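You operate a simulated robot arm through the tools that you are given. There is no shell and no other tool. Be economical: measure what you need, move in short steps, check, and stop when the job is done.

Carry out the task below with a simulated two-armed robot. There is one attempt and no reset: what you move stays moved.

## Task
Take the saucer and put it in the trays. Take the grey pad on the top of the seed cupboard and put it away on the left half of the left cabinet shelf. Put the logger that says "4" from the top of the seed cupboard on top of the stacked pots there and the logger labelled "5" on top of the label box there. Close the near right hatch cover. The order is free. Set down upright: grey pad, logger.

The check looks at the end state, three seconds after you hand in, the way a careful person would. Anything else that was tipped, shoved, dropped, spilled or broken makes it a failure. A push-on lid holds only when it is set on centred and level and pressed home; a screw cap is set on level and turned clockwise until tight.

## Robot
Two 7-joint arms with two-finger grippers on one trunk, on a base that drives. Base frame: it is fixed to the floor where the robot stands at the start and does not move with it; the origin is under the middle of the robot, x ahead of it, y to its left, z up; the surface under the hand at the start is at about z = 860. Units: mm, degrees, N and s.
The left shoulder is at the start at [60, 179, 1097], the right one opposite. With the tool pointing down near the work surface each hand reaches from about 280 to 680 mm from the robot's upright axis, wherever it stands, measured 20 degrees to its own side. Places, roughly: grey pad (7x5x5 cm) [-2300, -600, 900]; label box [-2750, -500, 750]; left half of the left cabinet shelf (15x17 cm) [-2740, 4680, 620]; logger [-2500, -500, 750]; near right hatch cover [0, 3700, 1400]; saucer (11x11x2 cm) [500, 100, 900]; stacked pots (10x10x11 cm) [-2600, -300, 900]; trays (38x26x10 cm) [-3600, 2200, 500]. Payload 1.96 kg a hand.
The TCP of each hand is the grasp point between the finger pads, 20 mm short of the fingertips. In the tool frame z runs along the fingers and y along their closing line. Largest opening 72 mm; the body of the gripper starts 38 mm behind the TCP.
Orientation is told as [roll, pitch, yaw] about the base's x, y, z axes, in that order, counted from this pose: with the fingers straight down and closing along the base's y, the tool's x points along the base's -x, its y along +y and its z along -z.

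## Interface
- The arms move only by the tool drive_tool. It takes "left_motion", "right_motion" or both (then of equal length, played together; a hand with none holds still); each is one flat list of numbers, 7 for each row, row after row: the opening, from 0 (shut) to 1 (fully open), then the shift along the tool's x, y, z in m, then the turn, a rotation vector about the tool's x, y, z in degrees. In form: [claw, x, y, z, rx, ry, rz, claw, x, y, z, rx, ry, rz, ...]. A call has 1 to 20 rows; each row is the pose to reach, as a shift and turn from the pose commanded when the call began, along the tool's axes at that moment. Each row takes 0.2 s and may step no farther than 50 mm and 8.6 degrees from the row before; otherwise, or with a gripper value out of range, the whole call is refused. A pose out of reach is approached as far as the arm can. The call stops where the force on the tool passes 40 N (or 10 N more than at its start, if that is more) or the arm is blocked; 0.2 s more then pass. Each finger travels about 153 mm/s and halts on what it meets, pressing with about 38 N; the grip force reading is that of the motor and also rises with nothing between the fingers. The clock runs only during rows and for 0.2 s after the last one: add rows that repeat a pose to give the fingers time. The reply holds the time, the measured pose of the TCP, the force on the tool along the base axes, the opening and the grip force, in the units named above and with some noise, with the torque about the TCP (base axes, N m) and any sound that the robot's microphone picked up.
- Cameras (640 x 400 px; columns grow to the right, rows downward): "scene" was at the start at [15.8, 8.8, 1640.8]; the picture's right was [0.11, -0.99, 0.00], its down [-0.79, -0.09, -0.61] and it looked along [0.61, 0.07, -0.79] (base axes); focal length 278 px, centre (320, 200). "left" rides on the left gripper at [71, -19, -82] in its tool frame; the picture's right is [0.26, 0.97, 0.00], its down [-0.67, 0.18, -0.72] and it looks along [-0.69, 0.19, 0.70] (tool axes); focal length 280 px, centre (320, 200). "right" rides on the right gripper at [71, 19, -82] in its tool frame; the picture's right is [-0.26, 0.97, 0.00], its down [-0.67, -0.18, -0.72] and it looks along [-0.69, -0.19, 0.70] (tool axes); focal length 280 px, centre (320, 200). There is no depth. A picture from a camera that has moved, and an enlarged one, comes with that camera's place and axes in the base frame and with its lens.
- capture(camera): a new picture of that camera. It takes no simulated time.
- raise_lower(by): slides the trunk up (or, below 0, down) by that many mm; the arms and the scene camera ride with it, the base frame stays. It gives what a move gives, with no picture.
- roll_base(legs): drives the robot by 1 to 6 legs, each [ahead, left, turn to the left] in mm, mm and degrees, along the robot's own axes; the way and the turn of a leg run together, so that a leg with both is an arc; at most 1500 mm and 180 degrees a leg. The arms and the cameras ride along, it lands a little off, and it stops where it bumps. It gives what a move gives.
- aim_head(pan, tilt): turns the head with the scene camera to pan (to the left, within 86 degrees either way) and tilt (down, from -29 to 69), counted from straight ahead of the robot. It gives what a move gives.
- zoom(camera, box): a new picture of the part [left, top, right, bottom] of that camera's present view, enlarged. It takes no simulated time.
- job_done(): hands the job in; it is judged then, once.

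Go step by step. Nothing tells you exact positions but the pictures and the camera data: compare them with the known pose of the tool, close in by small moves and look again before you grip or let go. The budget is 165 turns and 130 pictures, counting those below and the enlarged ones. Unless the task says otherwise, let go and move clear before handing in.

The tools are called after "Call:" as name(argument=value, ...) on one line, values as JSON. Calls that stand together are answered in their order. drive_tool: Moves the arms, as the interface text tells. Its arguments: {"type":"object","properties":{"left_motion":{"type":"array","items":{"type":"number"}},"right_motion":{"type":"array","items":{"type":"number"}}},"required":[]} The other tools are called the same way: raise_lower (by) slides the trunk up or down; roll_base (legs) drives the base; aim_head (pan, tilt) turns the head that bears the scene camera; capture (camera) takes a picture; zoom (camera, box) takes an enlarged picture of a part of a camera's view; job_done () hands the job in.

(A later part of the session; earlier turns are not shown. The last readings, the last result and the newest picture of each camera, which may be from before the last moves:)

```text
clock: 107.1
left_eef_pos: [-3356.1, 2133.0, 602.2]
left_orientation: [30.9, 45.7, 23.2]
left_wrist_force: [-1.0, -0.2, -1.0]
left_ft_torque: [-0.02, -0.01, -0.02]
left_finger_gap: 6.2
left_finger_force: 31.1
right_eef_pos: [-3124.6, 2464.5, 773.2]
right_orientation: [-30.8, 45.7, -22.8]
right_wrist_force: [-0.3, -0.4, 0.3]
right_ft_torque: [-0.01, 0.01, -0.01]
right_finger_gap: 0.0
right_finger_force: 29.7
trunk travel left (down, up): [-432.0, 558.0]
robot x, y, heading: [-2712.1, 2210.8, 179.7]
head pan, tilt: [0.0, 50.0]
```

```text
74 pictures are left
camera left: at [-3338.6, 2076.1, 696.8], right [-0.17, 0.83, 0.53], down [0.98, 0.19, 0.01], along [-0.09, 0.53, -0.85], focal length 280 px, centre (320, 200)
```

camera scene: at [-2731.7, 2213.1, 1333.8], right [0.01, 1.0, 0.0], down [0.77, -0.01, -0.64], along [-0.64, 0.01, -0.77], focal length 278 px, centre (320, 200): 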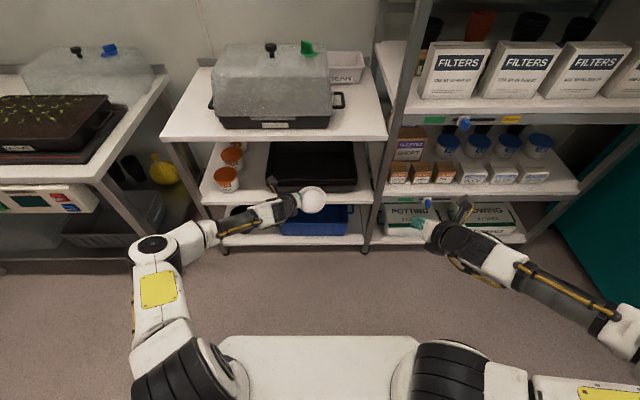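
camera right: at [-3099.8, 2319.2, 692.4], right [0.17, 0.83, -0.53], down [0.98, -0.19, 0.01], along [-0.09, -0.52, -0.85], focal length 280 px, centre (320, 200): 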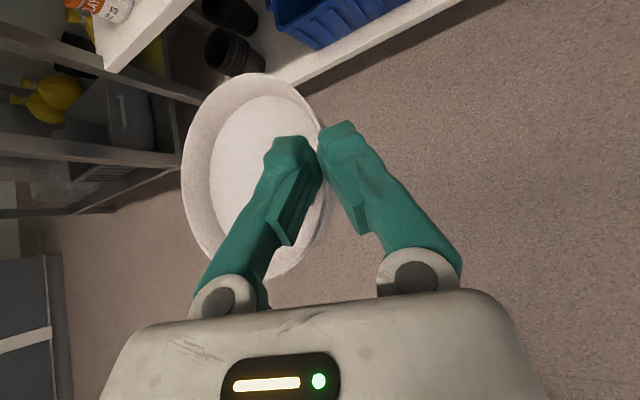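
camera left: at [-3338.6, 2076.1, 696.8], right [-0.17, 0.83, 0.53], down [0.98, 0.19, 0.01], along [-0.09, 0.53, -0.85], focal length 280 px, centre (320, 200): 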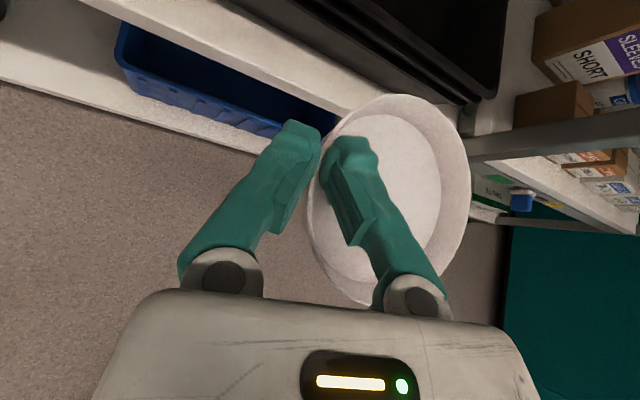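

The saucer lines up with the tray. Advance 160 mm more, over the tray's rim.

Call:
roll_base(legs=[[90, 0, 0]])

Call:
roll_base(legs=[[75, 0, 0]])

Call:
capture(camera="left")

Call:
zoom(camera="scene", box=[200, 100, 400, 225])

```text
clock: 108.2
left_eef_pos: [-3444.8, 2133.0, 603.9]
left_orientation: [30.8, 45.6, 23.2]
left_wrist_force: [-1.0, -0.2, -0.4]
left_ft_torque: [0.0, 0.0, -0.01]
left_finger_gap: 5.9
left_finger_force: 31.3
right_eef_pos: [-3215.3, 2465.4, 772.3]
right_orientation: [-30.7, 45.5, -22.8]
right_wrist_force: [0.3, 0.0, 0.0]
right_ft_torque: [0.01, -0.02, -0.01]
right_finger_gap: 0.1
right_finger_force: 29.8
trunk travel left (down, up): [-432.0, 558.0]
robot x, y, heading: [-2805.4, 2210.6, 179.6]
head pan, tilt: [0.0, 50.0]
```

```text
clock: 109.2
left_eef_pos: [-3519.7, 2132.0, 603.3]
left_orientation: [30.8, 45.7, 23.4]
left_wrist_force: [0.6, -0.6, -1.0]
left_ft_torque: [-0.02, -0.02, 0.0]
left_finger_gap: 5.9
left_finger_force: 30.7
right_eef_pos: [-3290.9, 2463.0, 772.4]
right_orientation: [-30.7, 45.4, -22.6]
right_wrist_force: [0.2, -0.6, -0.1]
right_ft_torque: [0.02, -0.03, 0.03]
right_finger_gap: 0.0
right_finger_force: 29.7
trunk travel left (down, up): [-432.0, 558.0]
robot x, y, heading: [-2876.8, 2215.9, 179.7]
head pan, tilt: [0.0, 50.0]
```

```text
73 pictures are left
camera left: at [-3504.0, 2075.4, 696.5], right [-0.17, 0.83, 0.53], down [0.98, 0.2, 0.01], along [-0.09, 0.52, -0.85], focal length 280 px, centre (320, 200)
```

left: 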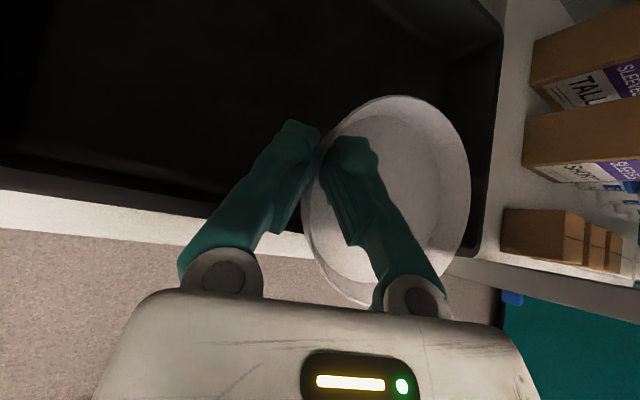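

```text
3.20 times, centred on (300, 162) of scene
camera zoom: at [-2897.9, 2214.4, 1333.8], right [0.01, 1.0, 0.0], down [0.77, 0.0, -0.64], along [-0.64, 0.0, -0.77], focal length 890 px, centre (384, 320)
```

zoom: 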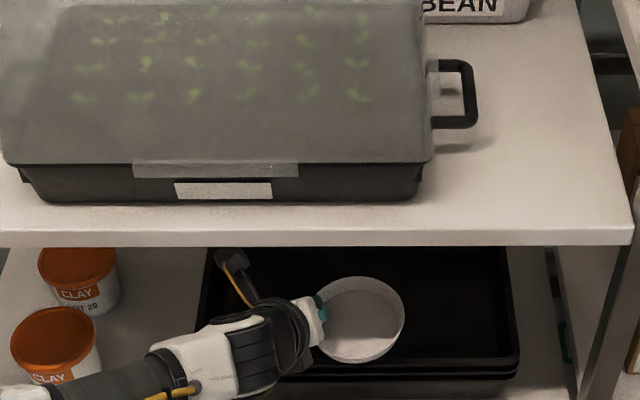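

The saucer is over the tray; from the close view the shelf edge is at x ≈ -3470 and the tray's front rim at about -3500. Lower a little, advance 45 mm and check again.

Call:
raise_lower(by=-25)

Call:
roll_base(legs=[[45, 0, 0]])

Call:
capture(camera="left")

Call:
zoom(camera="scene", box=[200, 100, 400, 225])

```text
clock: 109.9
left_eef_pos: [-3520.3, 2132.0, 579.3]
left_orientation: [30.9, 45.7, 23.4]
left_wrist_force: [-0.2, 0.3, -0.2]
left_ft_torque: [-0.04, 0.03, 0.01]
left_finger_gap: 6.0
left_finger_force: 31.3
right_eef_pos: [-3289.7, 2462.9, 747.5]
right_orientation: [-30.8, 45.7, -22.7]
right_wrist_force: [-0.2, 0.2, -0.3]
right_ft_torque: [0.0, -0.02, 0.01]
right_finger_gap: 0.3
right_finger_force: 28.9
trunk travel left (down, up): [-407.0, 583.0]
robot x, y, heading: [-2876.9, 2212.2, 179.6]
head pan, tilt: [0.0, 50.0]
```

```text
clock: 110.8
left_eef_pos: [-3566.3, 2131.7, 577.7]
left_orientation: [30.8, 45.7, 23.4]
left_wrist_force: [-0.3, 0.1, 0.0]
left_ft_torque: [-0.02, 0.02, 0.02]
left_finger_gap: 5.8
left_finger_force: 31.3
right_eef_pos: [-3337.4, 2463.7, 747.3]
right_orientation: [-30.8, 45.5, -22.6]
right_wrist_force: [-0.4, 0.3, -0.6]
right_ft_torque: [-0.01, 0.02, 0.0]
right_finger_gap: 0.1
right_finger_force: 29.4
trunk travel left (down, up): [-407.0, 583.0]
robot x, y, heading: [-2928.8, 2213.1, 180.0]
head pan, tilt: [0.0, 50.0]
```

```text
71 pictures are left
camera left: at [-3549.5, 2075.5, 671.5], right [-0.17, 0.83, 0.53], down [0.98, 0.2, 0.01], along [-0.09, 0.52, -0.85], focal length 280 px, centre (320, 200)
```

left: 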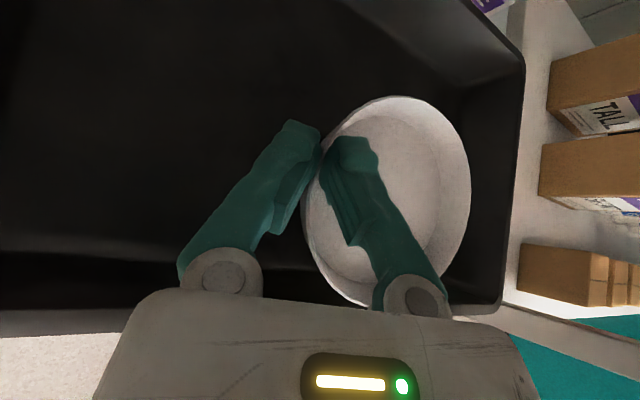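

```text
3.20 times, centred on (300, 162) of scene
camera zoom: at [-2943.3, 2214.6, 1308.8], right [0.01, 1.0, 0.0], down [0.77, 0.0, -0.64], along [-0.64, 0.0, -0.77], focal length 890 px, centre (384, 320)
```

zoom: 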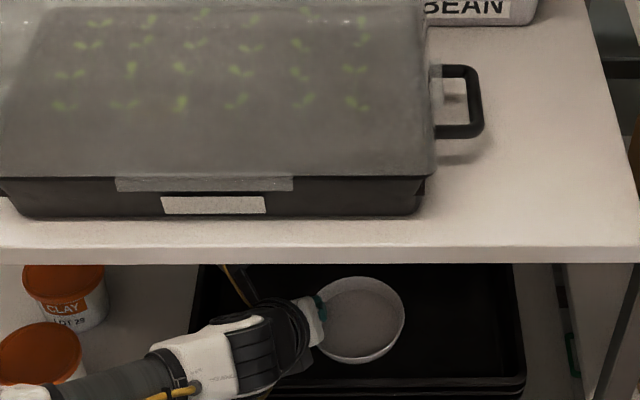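

Clear of everything so far, with the saucer well inside the tray's outline. Lower 30, advance 35.

Call:
raise_lower(by=-30)

Call:
roll_base(legs=[[38, 0, 0]])

Call:
capture(camera="left")

Call:
zoom(camera="scene", box=[200, 100, 400, 225])

```text
clock: 111.4
left_eef_pos: [-3569.6, 2132.2, 565.6]
left_orientation: [31.8, 46.5, 24.0]
left_wrist_force: [-0.6, 1.9, 17.0]
left_ft_torque: [0.17, -0.09, -0.02]
left_finger_gap: 5.9
left_finger_force: 31.1
right_eef_pos: [-3335.0, 2464.0, 726.0]
right_orientation: [-30.8, 45.7, -22.7]
right_wrist_force: [-0.5, -0.9, 0.5]
right_ft_torque: [0.0, -0.01, 0.0]
right_finger_gap: 0.0
right_finger_force: 29.8
trunk travel left (down, up): [-385.0, 605.0]
robot x, y, heading: [-2925.8, 2214.5, 179.7]
head pan, tilt: [0.0, 50.0]
stopped: the force on the tool passed its limit at 41 N (the readings are from after the stop); the commanded pose is now the measured one
```

```text
clock: 112.2
left_eef_pos: [-3607.7, 2131.9, 564.9]
left_orientation: [31.7, 46.5, 23.9]
left_wrist_force: [-1.7, -0.8, 25.6]
left_ft_torque: [0.2, -0.08, 0.0]
left_finger_gap: 6.1
left_finger_force: 31.3
right_eef_pos: [-3373.4, 2464.5, 726.0]
right_orientation: [-31.0, 45.8, -22.8]
right_wrist_force: [0.8, 0.1, -0.3]
right_ft_torque: [0.0, -0.02, 0.04]
right_finger_gap: 0.0
right_finger_force: 29.7
trunk travel left (down, up): [-385.0, 605.0]
robot x, y, heading: [-2966.5, 2220.2, 179.3]
head pan, tilt: [0.0, 50.0]
```

```text
69 pictures are left
camera left: at [-3588.6, 2075.8, 657.7], right [-0.16, 0.83, 0.54], down [0.98, 0.2, 0.0], along [-0.11, 0.53, -0.84], focal length 280 px, centre (320, 200)
```

left: 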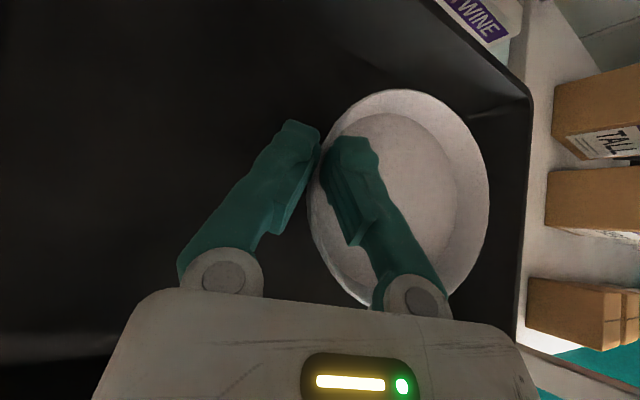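

```text
3.20 times, centred on (300, 162) of scene
camera zoom: at [-2977.8, 2215.2, 1286.4], right [0.01, 1.0, 0.0], down [0.76, 0.0, -0.64], along [-0.64, 0.0, -0.76], focal length 890 px, centre (384, 320)
```

zoom: 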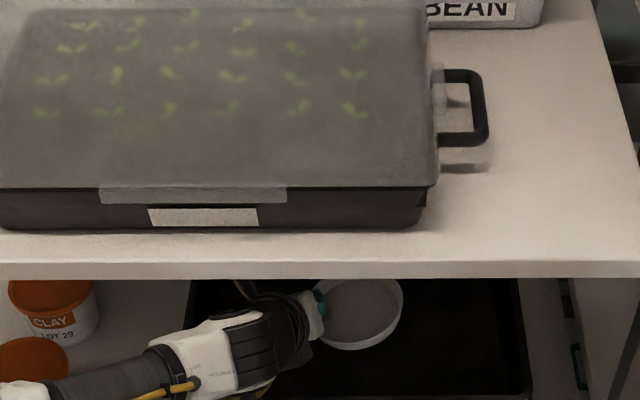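

The hand met resistance with the saucer bottom at about z 538, perhaps the tray's floor or something else. Look closely before going on.

Call:
zoom(camera="left", box=[280, 60, 600, 260])

Call:
zoom(camera="scene", box=[250, 170, 370, 245])

```text
2.00 times, centred on (440, 160) of left
camera zoom: at [-3588.6, 2075.8, 657.7], right [-0.16, 0.83, 0.54], down [0.98, 0.2, 0.0], along [-0.11, 0.53, -0.84], focal length 561 px, centre (80, 280)
```

zoom: 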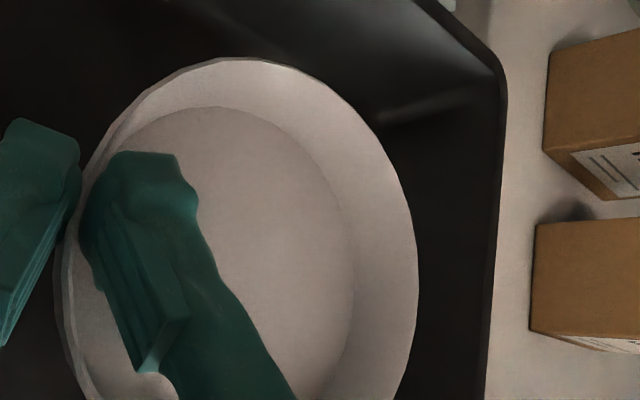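

```text
5.33 times, centred on (310, 208) of scene
camera zoom: at [-2977.8, 2215.2, 1286.4], right [0.01, 1.0, 0.0], down [0.76, 0.0, -0.64], along [-0.64, 0.0, -0.76], focal length 1484 px, centre (373, 160)
```

zoom: 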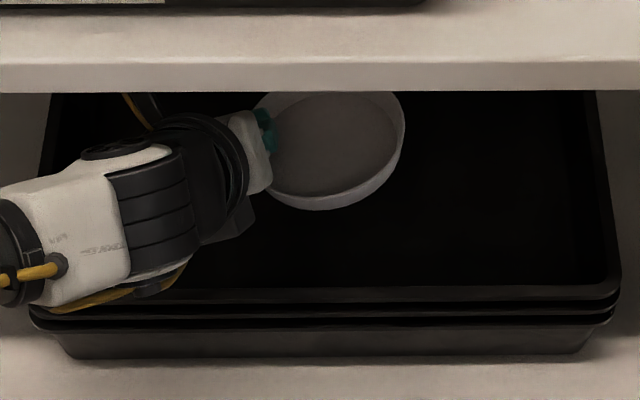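

The saucer got tilted a little (right side up). Lift 15 mm to clear the force, then lower again in small steps at this deeper position.

Call:
raise_lower(by=15)

Call:
raise_lower(by=-12)

Call:
capture(camera="right")

```text
clock: 112.9
left_eef_pos: [-3608.5, 2132.1, 577.8]
left_orientation: [31.5, 46.4, 23.9]
left_wrist_force: [-0.6, 0.3, -0.6]
left_ft_torque: [0.01, -0.03, -0.02]
left_finger_gap: 6.0
left_finger_force: 31.1
right_eef_pos: [-3376.0, 2464.8, 739.6]
right_orientation: [-30.8, 45.5, -22.6]
right_wrist_force: [-0.3, 0.3, -0.5]
right_ft_torque: [0.01, 0.01, 0.02]
right_finger_gap: 0.2
right_finger_force: 29.3
trunk travel left (down, up): [-400.0, 590.0]
robot x, y, heading: [-2961.5, 2213.9, 179.6]
head pan, tilt: [0.0, 50.0]
```

```text
clock: 113.5
left_eef_pos: [-3609.0, 2132.3, 565.5]
left_orientation: [31.7, 46.5, 23.9]
left_wrist_force: [0.5, 0.5, 1.1]
left_ft_torque: [-0.01, -0.04, 0.0]
left_finger_gap: 5.8
left_finger_force: 30.5
right_eef_pos: [-3375.5, 2464.5, 729.4]
right_orientation: [-30.9, 45.6, -22.7]
right_wrist_force: [0.4, 1.1, 0.2]
right_ft_torque: [0.0, 0.02, 0.02]
right_finger_gap: 0.0
right_finger_force: 29.1
trunk travel left (down, up): [-388.0, 602.0]
robot x, y, heading: [-2963.8, 2215.9, 179.4]
head pan, tilt: [0.0, 50.0]
```

```text
65 pictures are left
camera right: at [-3360.0, 2520.5, 820.3], right [0.16, 0.83, -0.53], down [0.98, -0.18, 0.01], along [-0.09, -0.53, -0.85], focal length 280 px, centre (320, 200)
```

right: 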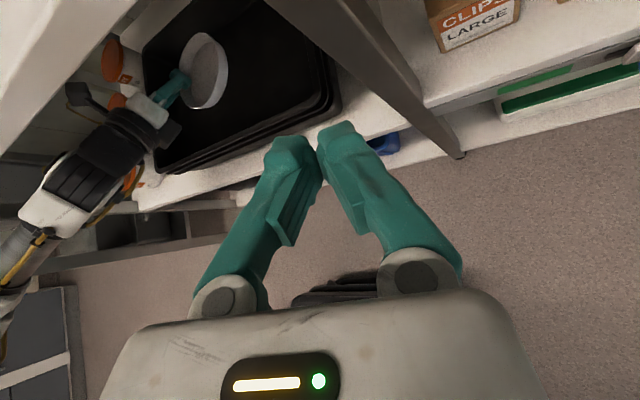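

The right camera gives a useful side view. Zoom in there.

Call:
zoom(camera="right", box=[60, 0, 380, 200])

```text
2.00 times, centred on (220, 100) of right
camera zoom: at [-3360.0, 2520.5, 820.3], right [0.16, 0.83, -0.53], down [0.98, -0.18, 0.01], along [-0.09, -0.53, -0.85], focal length 561 px, centre (520, 400)
```

zoom: 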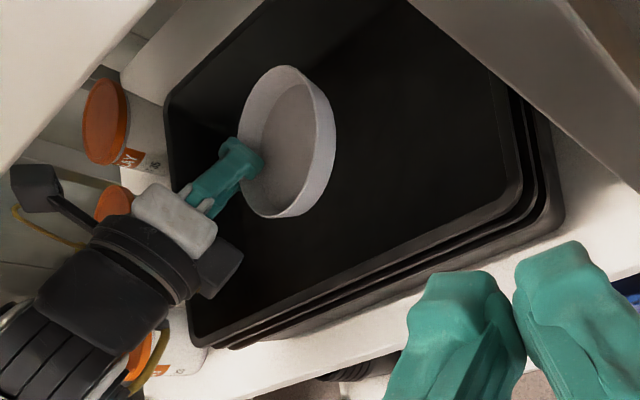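

In this view, the hand's lower box had probably touched the tray's front rim. Advance 22 mm so it is inside, level the saucer by rolling 11°, and view again.

Call:
roll_base(legs=[[22, 0, 0]])

Call:
drive_tool(left_motion=[0, 0, 0, 0, 1.6, 0, 1.9, 0, 0, 0, 0, 3.2, 0, 3.8, 0, 0, 0, 0, 4.8, 0, 5.7, 0, 0, 0, 0, 6.4, 0, 7.7, 0, 0, 0, 0, 7, 0, 8.4])

Call:
zoom(camera="right", box=[60, 0, 380, 200])

```text
clock: 114.3
left_eef_pos: [-3630.1, 2132.2, 566.9]
left_orientation: [31.5, 46.3, 24.0]
left_wrist_force: [-0.3, 0.9, 2.0]
left_ft_torque: [0.02, 0.01, 0.02]
left_finger_gap: 6.2
left_finger_force: 31.3
right_eef_pos: [-3396.7, 2464.5, 728.3]
right_orientation: [-30.8, 45.6, -22.6]
right_wrist_force: [0.3, 0.2, 0.2]
right_ft_torque: [0.01, -0.04, 0.02]
right_finger_gap: 0.0
right_finger_force: 29.6
trunk travel left (down, up): [-388.0, 602.0]
robot x, y, heading: [-2985.9, 2213.1, 179.8]
head pan, tilt: [0.0, 50.0]
```

```text
clock: 115.5
left_eef_pos: [-3629.8, 2133.6, 567.8]
left_orientation: [15.9, 49.9, 12.4]
left_wrist_force: [0.3, 2.8, 12.5]
left_ft_torque: [0.33, -0.39, 0.11]
left_finger_gap: 5.9
left_finger_force: 31.6
right_eef_pos: [-3396.1, 2463.8, 728.0]
right_orientation: [-30.8, 45.5, -22.8]
right_wrist_force: [-0.1, -0.3, -0.6]
right_ft_torque: [0.04, 0.01, -0.04]
right_finger_gap: 0.0
right_finger_force: 29.7
trunk travel left (down, up): [-388.0, 602.0]
robot x, y, heading: [-2985.3, 2216.8, 179.8]
head pan, tilt: [0.0, 50.0]
```

```text
2.00 times, centred on (220, 100) of right
camera zoom: at [-3381.4, 2520.7, 820.7], right [0.16, 0.83, -0.53], down [0.98, -0.18, 0.01], along [-0.09, -0.53, -0.85], focal length 561 px, centre (520, 400)
```

zoom: 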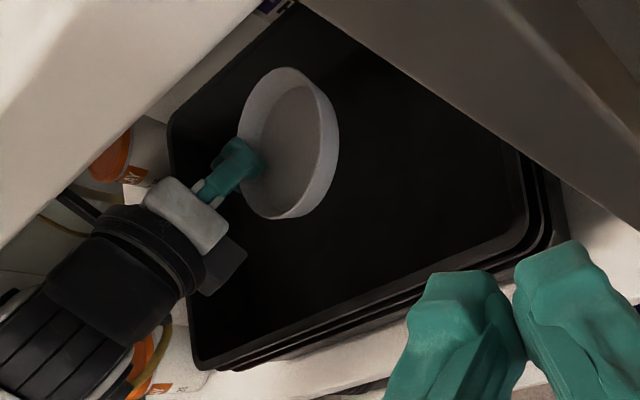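

While rolling, the saucer stayed level in the view and an upward force appeared, so it seems to be resting on something beneath. Lower 4 mm to test.

Call:
raise_lower(by=-4)

Call:
zoom(camera="left", box=[240, 60, 560, 260])

```text
clock: 116.0
left_eef_pos: [-3629.9, 2133.2, 565.9]
left_orientation: [16.0, 50.3, 12.5]
left_wrist_force: [-1.5, 0.8, 26.6]
left_ft_torque: [0.34, -0.48, 0.03]
left_finger_gap: 5.9
left_finger_force: 31.9
right_eef_pos: [-3394.9, 2464.7, 725.6]
right_orientation: [-31.0, 45.8, -22.6]
right_wrist_force: [-0.3, -0.2, -0.6]
right_ft_torque: [-0.02, -0.03, 0.0]
right_finger_gap: 0.1
right_finger_force: 29.6
trunk travel left (down, up): [-384.0, 606.0]
robot x, y, heading: [-2988.9, 2213.5, 179.8]
head pan, tilt: [0.0, 50.0]
```

```text
2.00 times, centred on (400, 160) of left
camera zoom: at [-3611.3, 2094.6, 667.8], right [-0.16, 0.91, 0.37], down [0.98, 0.19, -0.04], along [-0.11, 0.36, -0.93], focal length 561 px, centre (160, 280)
```

zoom: 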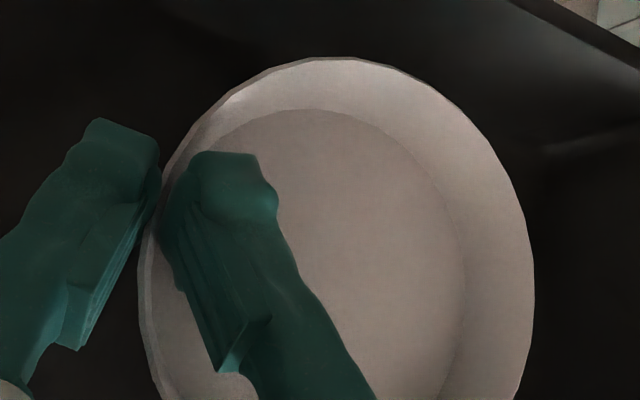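

Solid support under the saucer: it rests on the tray's floor. Relieve the press, open the fingers, and look.

Call:
raise_lower(by=4)

Call:
drive_tool(left_motion=[0.1, 0, 0, 0, 0, 0, 0, 0.2, 0, 0, 0, 0, 0, 0, 0.35, 0, 0, 0, 0, 0, 0, 0.4, 0, 0, 0, 0, 0, 0, 0.4, 0, 0, 0, 0, 0, 0])

Call:
zoom(camera="right", box=[60, 0, 380, 200])

Call:
capture(camera="left")

```text
clock: 116.5
left_eef_pos: [-3630.5, 2134.3, 565.9]
left_orientation: [15.9, 49.8, 12.4]
left_wrist_force: [-1.6, 0.7, 12.1]
left_ft_torque: [0.16, -0.22, 0.02]
left_finger_gap: 6.0
left_finger_force: 31.1
right_eef_pos: [-3396.9, 2463.0, 728.2]
right_orientation: [-30.7, 45.6, -22.7]
right_wrist_force: [-0.1, 0.4, 0.2]
right_ft_torque: [0.03, 0.02, 0.0]
right_finger_gap: 0.0
right_finger_force: 29.5
trunk travel left (down, up): [-388.0, 602.0]
robot x, y, heading: [-2989.2, 2215.1, 179.6]
head pan, tilt: [0.0, 50.0]
```

```text
clock: 117.7
left_eef_pos: [-3631.2, 2133.8, 566.2]
left_orientation: [16.0, 49.9, 12.3]
left_wrist_force: [0.6, 0.1, -0.4]
left_ft_torque: [0.03, 0.0, 0.03]
left_finger_gap: 28.8
left_finger_force: 0.1
right_eef_pos: [-3396.4, 2464.5, 728.4]
right_orientation: [-30.8, 45.6, -22.6]
right_wrist_force: [-0.7, 0.8, 0.2]
right_ft_torque: [-0.02, -0.01, 0.05]
right_finger_gap: 0.0
right_finger_force: 29.7
trunk travel left (down, up): [-388.0, 602.0]
robot x, y, heading: [-2987.0, 2216.3, 179.5]
head pan, tilt: [0.0, 50.0]
```

```text
2.00 times, centred on (220, 100) of right
camera zoom: at [-3382.2, 2520.5, 820.3], right [0.16, 0.83, -0.53], down [0.98, -0.18, 0.01], along [-0.09, -0.53, -0.85], focal length 561 px, centre (520, 400)
```

zoom: 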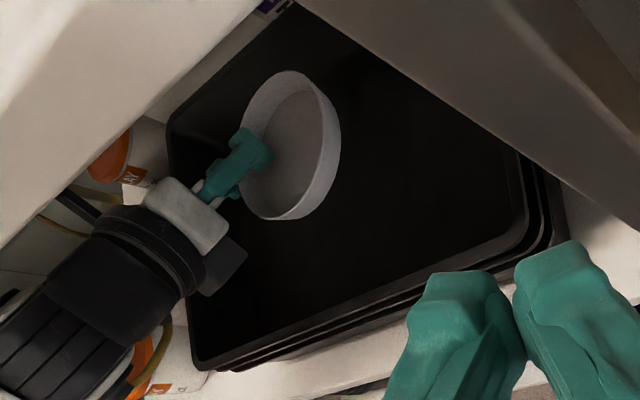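

```text
60 pictures are left
camera left: at [-3612.3, 2094.7, 668.1], right [-0.17, 0.91, 0.37], down [0.98, 0.19, -0.04], along [-0.11, 0.36, -0.93], focal length 280 px, centre (320, 200)
```

left: 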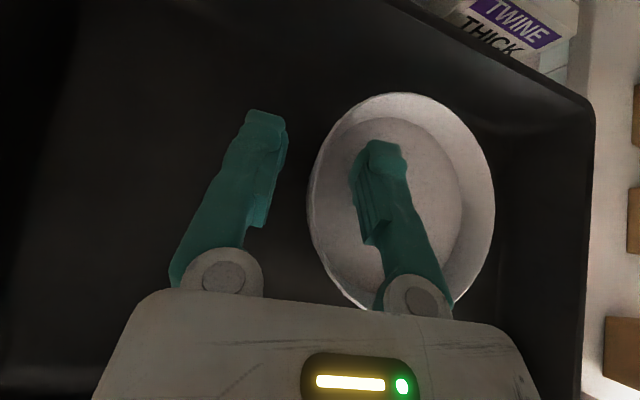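

The saucer lies freely in the tray. Withdraw: raise 24 mm, then back out.

Call:
raise_lower(by=24)

Call:
roll_base(legs=[[-60, 0, 0]])

Call:
raise_lower(by=14)

Call:
roll_base(legs=[[-500, 0, 0]])

Call:
aim_head(pan=0, tilt=40)

Call:
capture(camera="scene")

```text
clock: 118.4
left_eef_pos: [-3629.8, 2133.7, 587.0]
left_orientation: [15.9, 49.5, 12.2]
left_wrist_force: [0.1, 0.6, -0.5]
left_ft_torque: [-0.01, 0.01, 0.0]
left_finger_gap: 28.7
left_finger_force: 0.1
right_eef_pos: [-3397.4, 2464.6, 751.6]
right_orientation: [-30.7, 45.5, -22.7]
right_wrist_force: [-0.1, 0.8, -1.0]
right_ft_torque: [0.02, -0.02, 0.01]
right_finger_gap: 0.1
right_finger_force: 29.3
trunk travel left (down, up): [-412.0, 578.0]
robot x, y, heading: [-2989.1, 2214.7, 179.7]
head pan, tilt: [0.0, 50.0]
```

```text
clock: 119.4
left_eef_pos: [-3572.5, 2132.7, 590.6]
left_orientation: [16.0, 49.9, 12.3]
left_wrist_force: [0.8, -0.5, -0.5]
left_ft_torque: [-0.02, 0.02, 0.0]
left_finger_gap: 28.8
left_finger_force: 0.0
right_eef_pos: [-3337.6, 2464.1, 753.1]
right_orientation: [-30.8, 45.6, -22.8]
right_wrist_force: [0.1, 0.0, 0.1]
right_ft_torque: [0.0, -0.05, 0.01]
right_finger_gap: 0.0
right_finger_force: 29.7
trunk travel left (down, up): [-412.0, 578.0]
robot x, y, heading: [-2930.5, 2213.3, 179.5]
head pan, tilt: [0.0, 50.0]
```

```text
clock: 120.0
left_eef_pos: [-3574.1, 2133.9, 604.4]
left_orientation: [16.1, 49.8, 12.4]
left_wrist_force: [0.0, 0.2, -1.1]
left_ft_torque: [0.02, -0.04, 0.04]
left_finger_gap: 28.8
left_finger_force: 0.0
right_eef_pos: [-3338.2, 2464.0, 766.6]
right_orientation: [-30.8, 45.5, -22.6]
right_wrist_force: [-0.2, 0.2, 0.2]
right_ft_torque: [0.01, -0.02, -0.02]
right_finger_gap: 0.0
right_finger_force: 29.6
trunk travel left (down, up): [-426.0, 564.0]
robot x, y, heading: [-2929.6, 2216.4, 179.4]
head pan, tilt: [0.0, 50.0]
```

```text
clock: 123.0
left_eef_pos: [-3063.4, 2136.2, 604.0]
left_orientation: [16.0, 49.8, 11.2]
left_wrist_force: [0.5, -0.3, 0.8]
left_ft_torque: [0.03, -0.01, 0.02]
left_finger_gap: 28.9
left_finger_force: 0.1
right_eef_pos: [-2823.1, 2462.4, 767.0]
right_orientation: [-30.7, 45.6, -23.7]
right_wrist_force: [0.1, 0.2, -0.2]
right_ft_torque: [-0.01, -0.02, -0.01]
right_finger_gap: 0.0
right_finger_force: 29.8
trunk travel left (down, up): [-426.0, 564.0]
robot x, y, heading: [-2418.6, 2208.3, 178.6]
head pan, tilt: [0.0, 50.0]
```

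```text
clock: 123.7
left_eef_pos: [-3063.2, 2136.9, 605.3]
left_orientation: [16.0, 49.8, 11.3]
left_wrist_force: [0.6, 0.9, -0.2]
left_ft_torque: [0.0, 0.02, -0.03]
left_finger_gap: 28.9
left_finger_force: 0.2
right_eef_pos: [-2824.4, 2462.8, 766.8]
right_orientation: [-30.7, 45.7, -23.7]
right_wrist_force: [0.3, -1.2, 0.8]
right_ft_torque: [-0.03, -0.01, -0.01]
right_finger_gap: 0.5
right_finger_force: 29.8
trunk travel left (down, up): [-426.0, 564.0]
robot x, y, heading: [-2422.5, 2203.7, 178.4]
head pan, tilt: [0.0, 40.0]
```

```text
59 pictures are left
camera scene: at [-2442.8, 2207.0, 1341.3], right [0.02, 1.0, 0.0], down [0.64, -0.02, -0.77], along [-0.77, 0.02, -0.64], focal length 278 px, centre (320, 200)
```

scene: 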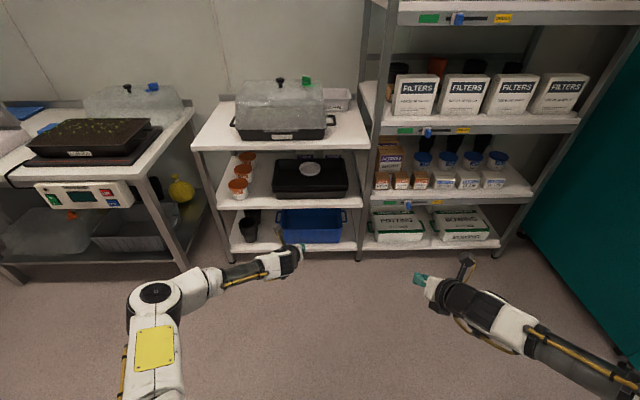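

The saucer lies in the tray and nothing else moved. Now return both hands to the normal downward pose.

Call:
drive_tool(left_motion=[0.5, -0.006, -0.012, -0.032, 1.2, -7.1, 0.56, 0.5, -0.012, -0.024, -0.065, 2.4, -14.3, 1.1, 0.5, -0.018, -0.036, -0.097, 3.6, -21.4, 1.67, 0.5, -0.023, -0.047, -0.13, 4.8, -28.5, 2.2, 0.5, -0.029, -0.059, -0.162, 6, -35.6, 2.8, 0.5, -0.035, -0.071, -0.195, 7.2, -42.8, 3.3, 0.5, -0.041, -0.083, -0.227, 8.4, -49.9, 3.9], right_motion=[0.5, -0.01, 0.005, 0.0086, -2.81, -7.06, -1.31, 0.5, -0.02, 0.01, 0.017, -5.61, -14.11, -2.62, 0.5, -0.031, 0.015, 0.026, -8.42, -21.17, -3.93, 0.5, -0.041, 0.02, 0.034, -11.23, -28.23, -5.23, 0.5, -0.051, 0.026, 0.043, -14.04, -35.29, -6.54, 0.5, -0.061, 0.031, 0.051, -16.84, -42.34, -7.85, 0.5, -0.0715, 0.036, 0.06, -19.65, -49.4, -9.16])

Call:
drive_tool(left_motion=[1, 0, 0, 0, 0, 0, 8.5, 1, 0, 0, 0, 0, 0, 17, 1, 0, 0, 0, 0, 0, 25.5, 1, 0, 0, 0, 0, 0, 34, 1, 0, 0, 0, 0, 0, 42.5, 1, 0, 0, 0, 0, 0, 51, 1, 0, 0, 0, 0, 0, 59.5, 1, 0, 0, 0, 0, 0, 68, 1, 0, 0, 0, 0, 0, 76.5, 1, 0, 0, 0, 0, 0, 85, 1, 0, 0, 0, 0, 0, 93.5, 1, 0, 0, 0, 0, 0, 102, 1, 0, 0, 0, 0, 0, 110.5, 1, 0, 0, 0, 0, 0, 119, 1, 0, 0, 0, 0, 0, 127.5, 1, 0, 0, 0, 0, 0, 136, 1, 0, 0, 0, 0, 0, 144.5, 1, 0, 0, 0, 0, 0, 153, 1, 0, 0, 0, 0, 0, 161.5, 1, 0, 0, 0, 0, 0, 170], right_motion=[1, 0, 0, 0, 0, 0, -8.5, 1, 0, 0, 0, 0, 0, -17, 1, 0, 0, 0, 0, 0, -25.5, 1, 0, 0, 0, 0, 0, -34, 1, 0, 0, 0, 0, 0, -42.5, 1, 0, 0, 0, 0, 0, -51, 1, 0, 0, 0, 0, 0, -59.5, 1, 0, 0, 0, 0, 0, -68, 1, 0, 0, 0, 0, 0, -76.5, 1, 0, 0, 0, 0, 0, -85, 1, 0, 0, 0, 0, 0, -93.5, 1, 0, 0, 0, 0, 0, -102, 1, 0, 0, 0, 0, 0, -110.5, 1, 0, 0, 0, 0, 0, -119, 1, 0, 0, 0, 0, 0, -127.5, 1, 0, 0, 0, 0, 0, -136, 1, 0, 0, 0, 0, 0, -144.5, 1, 0, 0, 0, 0, 0, -153, 1, 0, 0, 0, 0, 0, -161.5, 1, 0, 0, 0, 0, 0, -170])

Call:
raise_lower(by=380)

```text
clock: 125.3
left_eef_pos: [-2864.0, 2031.5, 701.1]
left_orientation: [1.2, 0.9, -0.8]
left_wrist_force: [-0.4, -0.2, -0.4]
left_ft_torque: [-0.01, -0.02, 0.0]
left_finger_gap: 36.0
left_finger_force: 0.0
right_eef_pos: [-2822.9, 2462.7, 665.1]
right_orientation: [0.1, -0.1, -0.6]
right_wrist_force: [0.4, -0.4, -0.3]
right_ft_torque: [0.02, 0.01, -0.01]
right_finger_gap: 36.3
right_finger_force: 0.1
trunk travel left (down, up): [-426.0, 564.0]
robot x, y, heading: [-2418.3, 2205.6, 178.8]
head pan, tilt: [0.0, 40.0]
```

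```text
clock: 129.5
left_eef_pos: [-2864.4, 2031.5, 698.4]
left_orientation: [-1.5, -0.7, -171.0]
left_wrist_force: [-0.3, -0.8, -0.1]
left_ft_torque: [-0.04, -0.03, 0.0]
left_finger_gap: 72.2
left_finger_force: 0.1
right_eef_pos: [-2823.9, 2463.7, 666.8]
right_orientation: [-0.1, 0.1, 169.5]
right_wrist_force: [-0.2, 0.1, 0.8]
right_ft_torque: [-0.01, 0.0, -0.02]
right_finger_gap: 72.2
right_finger_force: 0.1
trunk travel left (down, up): [-426.0, 564.0]
robot x, y, heading: [-2414.5, 2203.5, 178.8]
head pan, tilt: [0.0, 40.0]
```

```text
clock: 133.2
left_eef_pos: [-2864.8, 2032.4, 1078.9]
left_orientation: [-1.4, -0.6, -170.8]
left_wrist_force: [-0.9, -0.1, -0.3]
left_ft_torque: [-0.02, 0.03, 0.0]
left_finger_gap: 72.2
left_finger_force: 0.1
right_eef_pos: [-2823.1, 2463.9, 1046.9]
right_orientation: [-0.1, 0.1, 169.3]
right_wrist_force: [0.9, -0.3, -0.3]
right_ft_torque: [-0.02, 0.0, 0.0]
right_finger_gap: 72.2
right_finger_force: 0.1
trunk travel left (down, up): [-806.0, 184.0]
robot x, y, heading: [-2421.5, 2205.1, 178.5]
head pan, tilt: [0.0, 40.0]
```

Next, the seed cupboard near (-2500, -450). Turn to face -y, drive towards it and look.

Call:
roll_base(legs=[[0, 0, 91.5], [1450, 0, 0]])

Call:
aim_head(pan=0, tilt=40)

Call:
capture(camera="scene")

```text
clock: 144.2
left_eef_pos: [-2291.9, 323.3, 1078.4]
left_orientation: [-1.4, -0.6, -81.5]
left_wrist_force: [-0.2, 0.1, -0.1]
left_ft_torque: [-0.02, 0.02, 0.0]
left_finger_gap: 72.0
left_finger_force: 0.1
right_eef_pos: [-2723.2, 370.2, 1047.4]
right_orientation: [0.0, 0.1, -101.3]
right_wrist_force: [0.0, -1.0, -0.4]
right_ft_torque: [-0.01, -0.01, -0.02]
right_finger_gap: 72.1
right_finger_force: 0.1
trunk travel left (down, up): [-806.0, 184.0]
robot x, y, heading: [-2461.7, 769.4, -92.1]
head pan, tilt: [0.0, 40.0]
```

```text
clock: 144.8
left_eef_pos: [-2292.2, 321.8, 1077.5]
left_orientation: [-1.4, -0.7, -81.5]
left_wrist_force: [0.5, 0.0, 0.8]
left_ft_torque: [-0.01, -0.01, -0.03]
left_finger_gap: 72.2
left_finger_force: 0.0
right_eef_pos: [-2724.4, 368.6, 1048.4]
right_orientation: [0.0, 0.0, -101.3]
right_wrist_force: [0.1, 0.1, -0.2]
right_ft_torque: [-0.03, -0.02, 0.01]
right_finger_gap: 72.2
right_finger_force: 0.0
trunk travel left (down, up): [-806.0, 184.0]
robot x, y, heading: [-2463.4, 771.6, -91.9]
head pan, tilt: [0.0, 40.0]
```

```text
58 pictures are left
camera scene: at [-2460.9, 745.9, 1721.4], right [-1.0, 0.04, 0.0], down [0.02, 0.64, -0.77], along [-0.03, -0.77, -0.64], focal length 278 px, centre (320, 200)
```

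scene: 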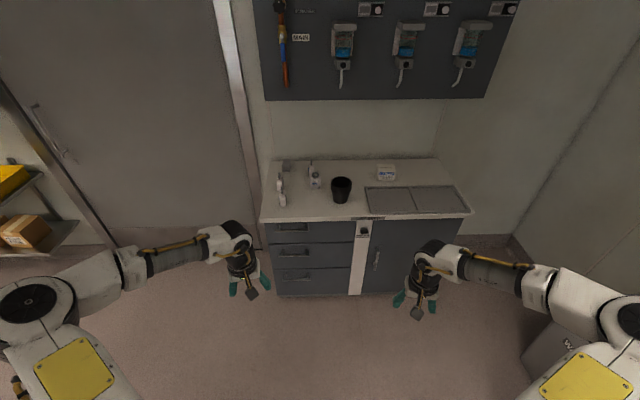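

Call:
zoom(camera="scene", box=[255, 140, 479, 280])

```text
2.86 times, centred on (367, 210) of scene
camera zoom: at [-2460.9, 745.9, 1721.4], right [-1.0, 0.04, 0.0], down [0.02, 0.64, -0.77], along [-0.03, -0.77, -0.64], focal length 795 px, centre (186, 171)
```

zoom: 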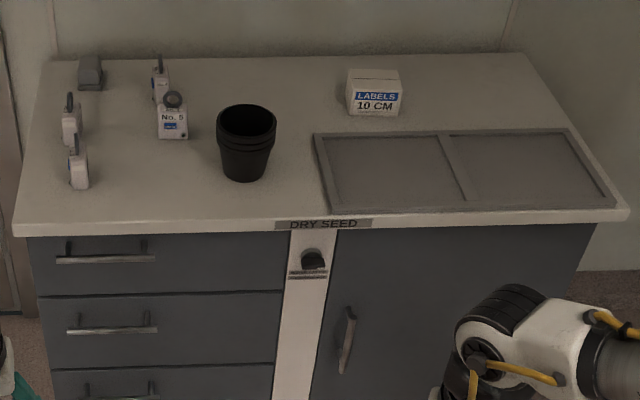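

Pots, label box, four loggers and the grey pad stand on the cupboard. Drive closer and read the logger labels.

Call:
roll_base(legs=[[560, 20, 1.9]])

Call:
aim_head(pan=15, tilt=52)

Call:
capture(camera="scene")

Call:
zoom(camera="scene", box=[220, 80, 420, 205])

Call:
capture(camera="left")

```text
clock: 148.0
left_eef_pos: [-2265.2, -228.6, 1078.0]
left_orientation: [-1.4, -0.7, -79.5]
left_wrist_force: [1.0, 0.9, 0.0]
left_ft_torque: [0.01, 0.02, 0.0]
left_finger_gap: 72.1
left_finger_force: 0.1
right_eef_pos: [-2698.4, -197.4, 1046.8]
right_orientation: [0.0, 0.1, -99.3]
right_wrist_force: [-0.2, -0.3, -0.4]
right_ft_torque: [-0.01, -0.01, 0.03]
right_finger_gap: 71.8
right_finger_force: 0.0
trunk travel left (down, up): [-806.0, 184.0]
robot x, y, heading: [-2446.7, 212.7, -90.0]
head pan, tilt: [0.0, 40.0]
```

```text
clock: 148.7
left_eef_pos: [-2266.4, -229.9, 1078.2]
left_orientation: [-1.5, -0.7, -79.6]
left_wrist_force: [0.3, 0.3, -0.2]
left_ft_torque: [0.0, 0.04, 0.02]
left_finger_gap: 71.8
left_finger_force: 0.1
right_eef_pos: [-2698.5, -198.2, 1046.4]
right_orientation: [0.0, 0.2, -99.3]
right_wrist_force: [-0.3, -0.9, 1.0]
right_ft_torque: [0.01, 0.01, -0.01]
right_finger_gap: 72.0
right_finger_force: 0.3
trunk travel left (down, up): [-806.0, 184.0]
robot x, y, heading: [-2448.4, 206.5, -89.9]
head pan, tilt: [15.0, 52.0]
```

```text
56 pictures are left
camera scene: at [-2429.6, 200.4, 1704.6], right [-0.97, -0.26, 0.0], down [-0.2, 0.76, -0.62], along [0.16, -0.6, -0.79], focal length 278 px, centre (320, 200)
```

scene: 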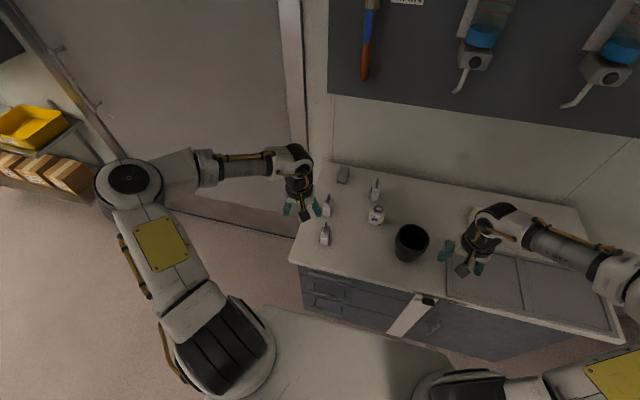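

```text
3.20 times, centred on (320, 142) of scene
camera zoom: at [-2429.6, 200.4, 1704.6], right [-0.97, -0.26, 0.0], down [-0.2, 0.76, -0.62], along [0.16, -0.6, -0.79], focal length 890 px, centre (320, 384)
```

zoom: 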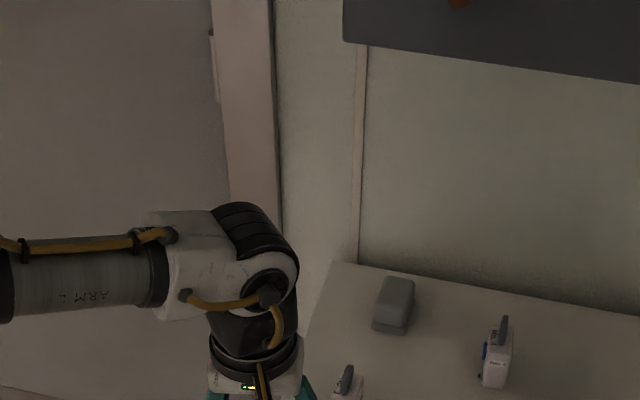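

```text
54 pictures are left
camera left: at [-2295.7, -161.3, 1160.1], right [0.9, 0.43, -0.03], down [0.32, -0.62, 0.72], along [0.29, -0.66, -0.7], focal length 280 px, centre (320, 200)
```

left: 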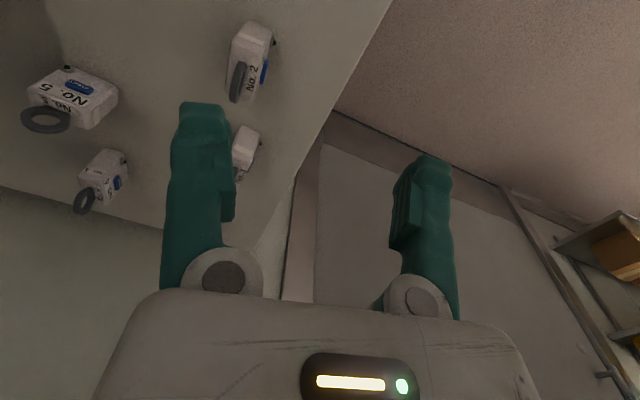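

Call:
zoom(camera="left", box=[20, 60, 276, 220])

Call:
zoom(camera="scene", box=[280, 150, 440, 250])

```text
2.50 times, centred on (148, 140) of left
camera zoom: at [-2295.7, -161.3, 1160.1], right [0.9, 0.43, -0.03], down [0.32, -0.62, 0.72], along [0.29, -0.66, -0.7], focal length 701 px, centre (750, 350)
```

zoom: 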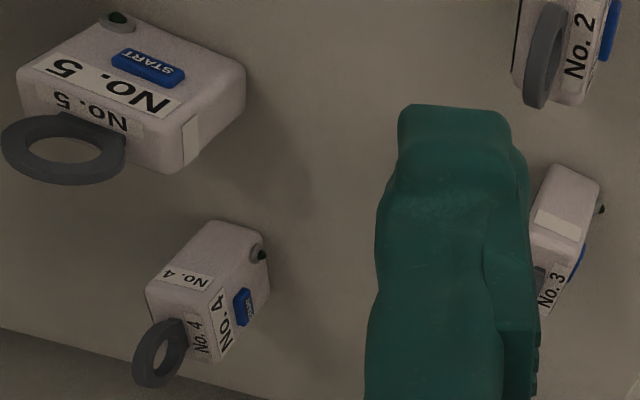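

```text
4.00 times, centred on (360, 200) of scene
camera zoom: at [-2429.6, 200.4, 1704.6], right [-0.97, -0.26, 0.0], down [-0.2, 0.76, -0.62], along [0.16, -0.6, -0.79], focal length 1113 px, centre (160, 200)
```

zoom: 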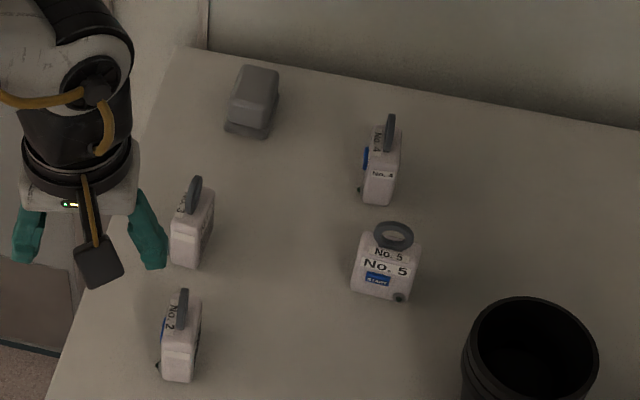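

Loggers: No. 5 in front at (-2476, -403, top 905), No. 4 behind it; the pad is at the back left. Reposition the base and bring the left hand above No. 5.

Call:
roll_base(legs=[[86, -112, 0]])

Call:
drive_tool(left_motion=[1, -0.014, -0.022, 0.01, -0.3, 0.15, 2.1, 1, -0.028, -0.045, 0.02, -0.6, 0.3, 4.2, 1, -0.042, -0.067, 0.04, -0.9, 0.45, 6.3, 1, -0.056, -0.09, 0.06, -1.2, 0.6, 8.4, 1, -0.069, -0.112, 0.08, -1.4, 0.7, 10.4, 1, -0.069, -0.112, 0.08, -1.4, 0.7, 10.4])

Call:
capture(camera="left")

Call:
zoom(camera="scene", box=[200, 140, 400, 265])

```text
clock: 150.1
left_eef_pos: [-2377.1, -312.5, 1078.3]
left_orientation: [-1.5, -0.7, -79.5]
left_wrist_force: [-0.1, 1.1, 0.7]
left_ft_torque: [0.0, 0.0, 0.02]
left_finger_gap: 71.9
left_finger_force: 0.0
right_eef_pos: [-2808.9, -281.9, 1048.0]
right_orientation: [-0.1, 0.0, -99.3]
right_wrist_force: [0.3, -0.8, -0.2]
right_ft_torque: [-0.04, 0.02, -0.03]
right_finger_gap: 72.0
right_finger_force: 0.0
trunk travel left (down, up): [-806.0, 184.0]
robot x, y, heading: [-2559.9, 130.3, -90.0]
head pan, tilt: [15.0, 52.0]
```

```text
clock: 151.5
left_eef_pos: [-2477.9, -400.0, 1002.8]
left_orientation: [0.0, -0.1, -90.0]
left_wrist_force: [0.5, 0.5, 0.4]
left_ft_torque: [-0.02, -0.01, 0.0]
left_finger_gap: 71.8
left_finger_force: 0.0
right_eef_pos: [-2808.7, -282.0, 1047.6]
right_orientation: [0.0, -0.1, -99.3]
right_wrist_force: [0.2, -0.1, -0.6]
right_ft_torque: [0.01, 0.0, -0.02]
right_finger_gap: 71.9
right_finger_force: 0.0
trunk travel left (down, up): [-806.0, 184.0]
robot x, y, heading: [-2559.4, 127.0, -90.1]
head pan, tilt: [15.0, 52.0]
```

```text
51 pictures are left
camera left: at [-2498.1, -328.4, 1084.8], right [0.96, 0.26, 0.0], down [0.18, -0.67, 0.72], along [0.19, -0.69, -0.7], focal length 280 px, centre (320, 200)
```

left: 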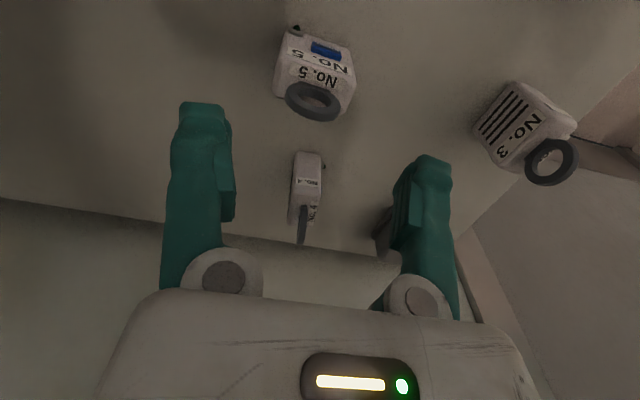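

```text
3.20 times, centred on (300, 202) of scene
camera zoom: at [-2539.9, 116.9, 1704.5], right [-0.97, -0.26, 0.0], down [-0.2, 0.76, -0.62], along [0.16, -0.59, -0.79], focal length 890 px, centre (384, 192)
```

zoom: 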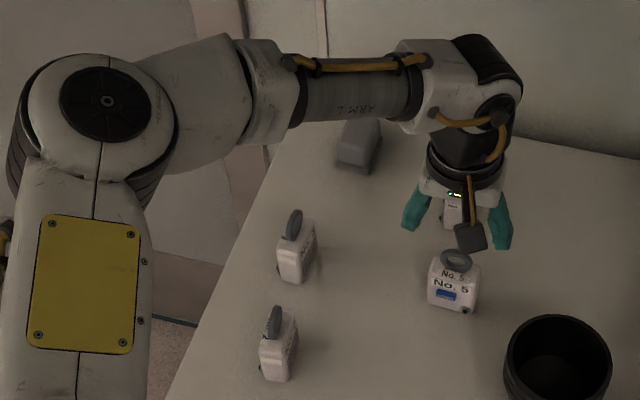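

Alignment is good; yaw by about 6° to match the logger and descend to grip No. 5's sides.

Call:
drive_tool(left_motion=[1, -0.002, 0, 0.03, 0, 0, 3, 1, -0.002, 0, 0.06, 0, 0, 6, 1, -0.002, 0, 0.08, 0, 0, 6, 1, -0.002, 0, 0.09, 0, 0, 6, 1, -0.002, 0, 0.099, 0, 0, 6, 1, -0.002, 0, 0.099, 0, 0, 6])

Call:
zoom(camera="left", box=[160, 40, 480, 240])

```text
clock: 152.9
left_eef_pos: [-2477.1, -404.7, 904.6]
left_orientation: [0.0, -0.2, -96.0]
left_wrist_force: [-0.3, 1.1, 0.7]
left_ft_torque: [0.02, -0.01, 0.04]
left_finger_gap: 72.0
left_finger_force: 0.1
right_eef_pos: [-2809.4, -282.2, 1046.3]
right_orientation: [0.1, 0.1, -99.3]
right_wrist_force: [-0.2, 0.1, -0.1]
right_ft_torque: [0.01, -0.04, 0.01]
right_finger_gap: 72.0
right_finger_force: 0.0
trunk travel left (down, up): [-806.0, 184.0]
robot x, y, heading: [-2560.7, 129.8, -90.0]
head pan, tilt: [15.0, 52.0]
```

```text
2.00 times, centred on (320, 140) of left
camera zoom: at [-2489.2, -332.6, 985.9], right [0.99, 0.16, 0.0], down [0.11, -0.69, 0.72], along [0.12, -0.71, -0.7], focal length 561 px, centre (320, 320)
```

zoom: 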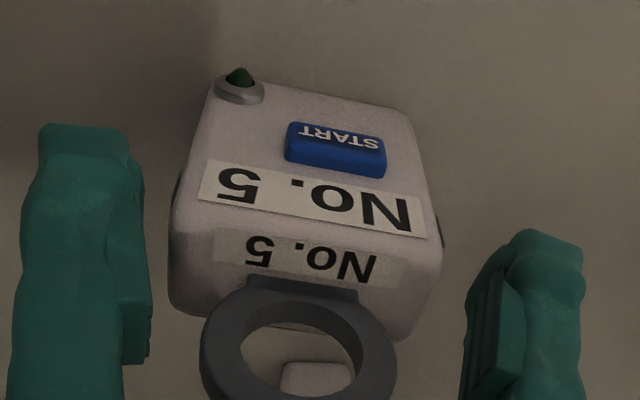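

Well aligned; close on No. 5 and lift.

Call:
drive_tool(left_motion=[0.8, 0, 0, 0, 0, 0, 0, 0.5, 0, 0, 0, 0, 0, 0, 0.5, 0, 0, 0, 0, 0, 0, 0.5, 0, 0, -0.02, 0, 0, 0])

```text
clock: 153.9
left_eef_pos: [-2476.4, -403.6, 925.7]
left_orientation: [0.1, -0.2, -95.9]
left_wrist_force: [1.3, -0.5, -0.4]
left_ft_torque: [-0.01, 0.0, 0.02]
left_finger_gap: 53.2
left_finger_force: 37.9
right_eef_pos: [-2809.8, -280.3, 1045.6]
right_orientation: [0.0, 0.1, -99.3]
right_wrist_force: [0.1, 0.0, -0.1]
right_ft_torque: [-0.02, -0.02, 0.0]
right_finger_gap: 71.9
right_finger_force: 0.0
trunk travel left (down, up): [-806.0, 184.0]
robot x, y, heading: [-2558.5, 129.1, -89.9]
head pan, tilt: [15.0, 52.0]
```

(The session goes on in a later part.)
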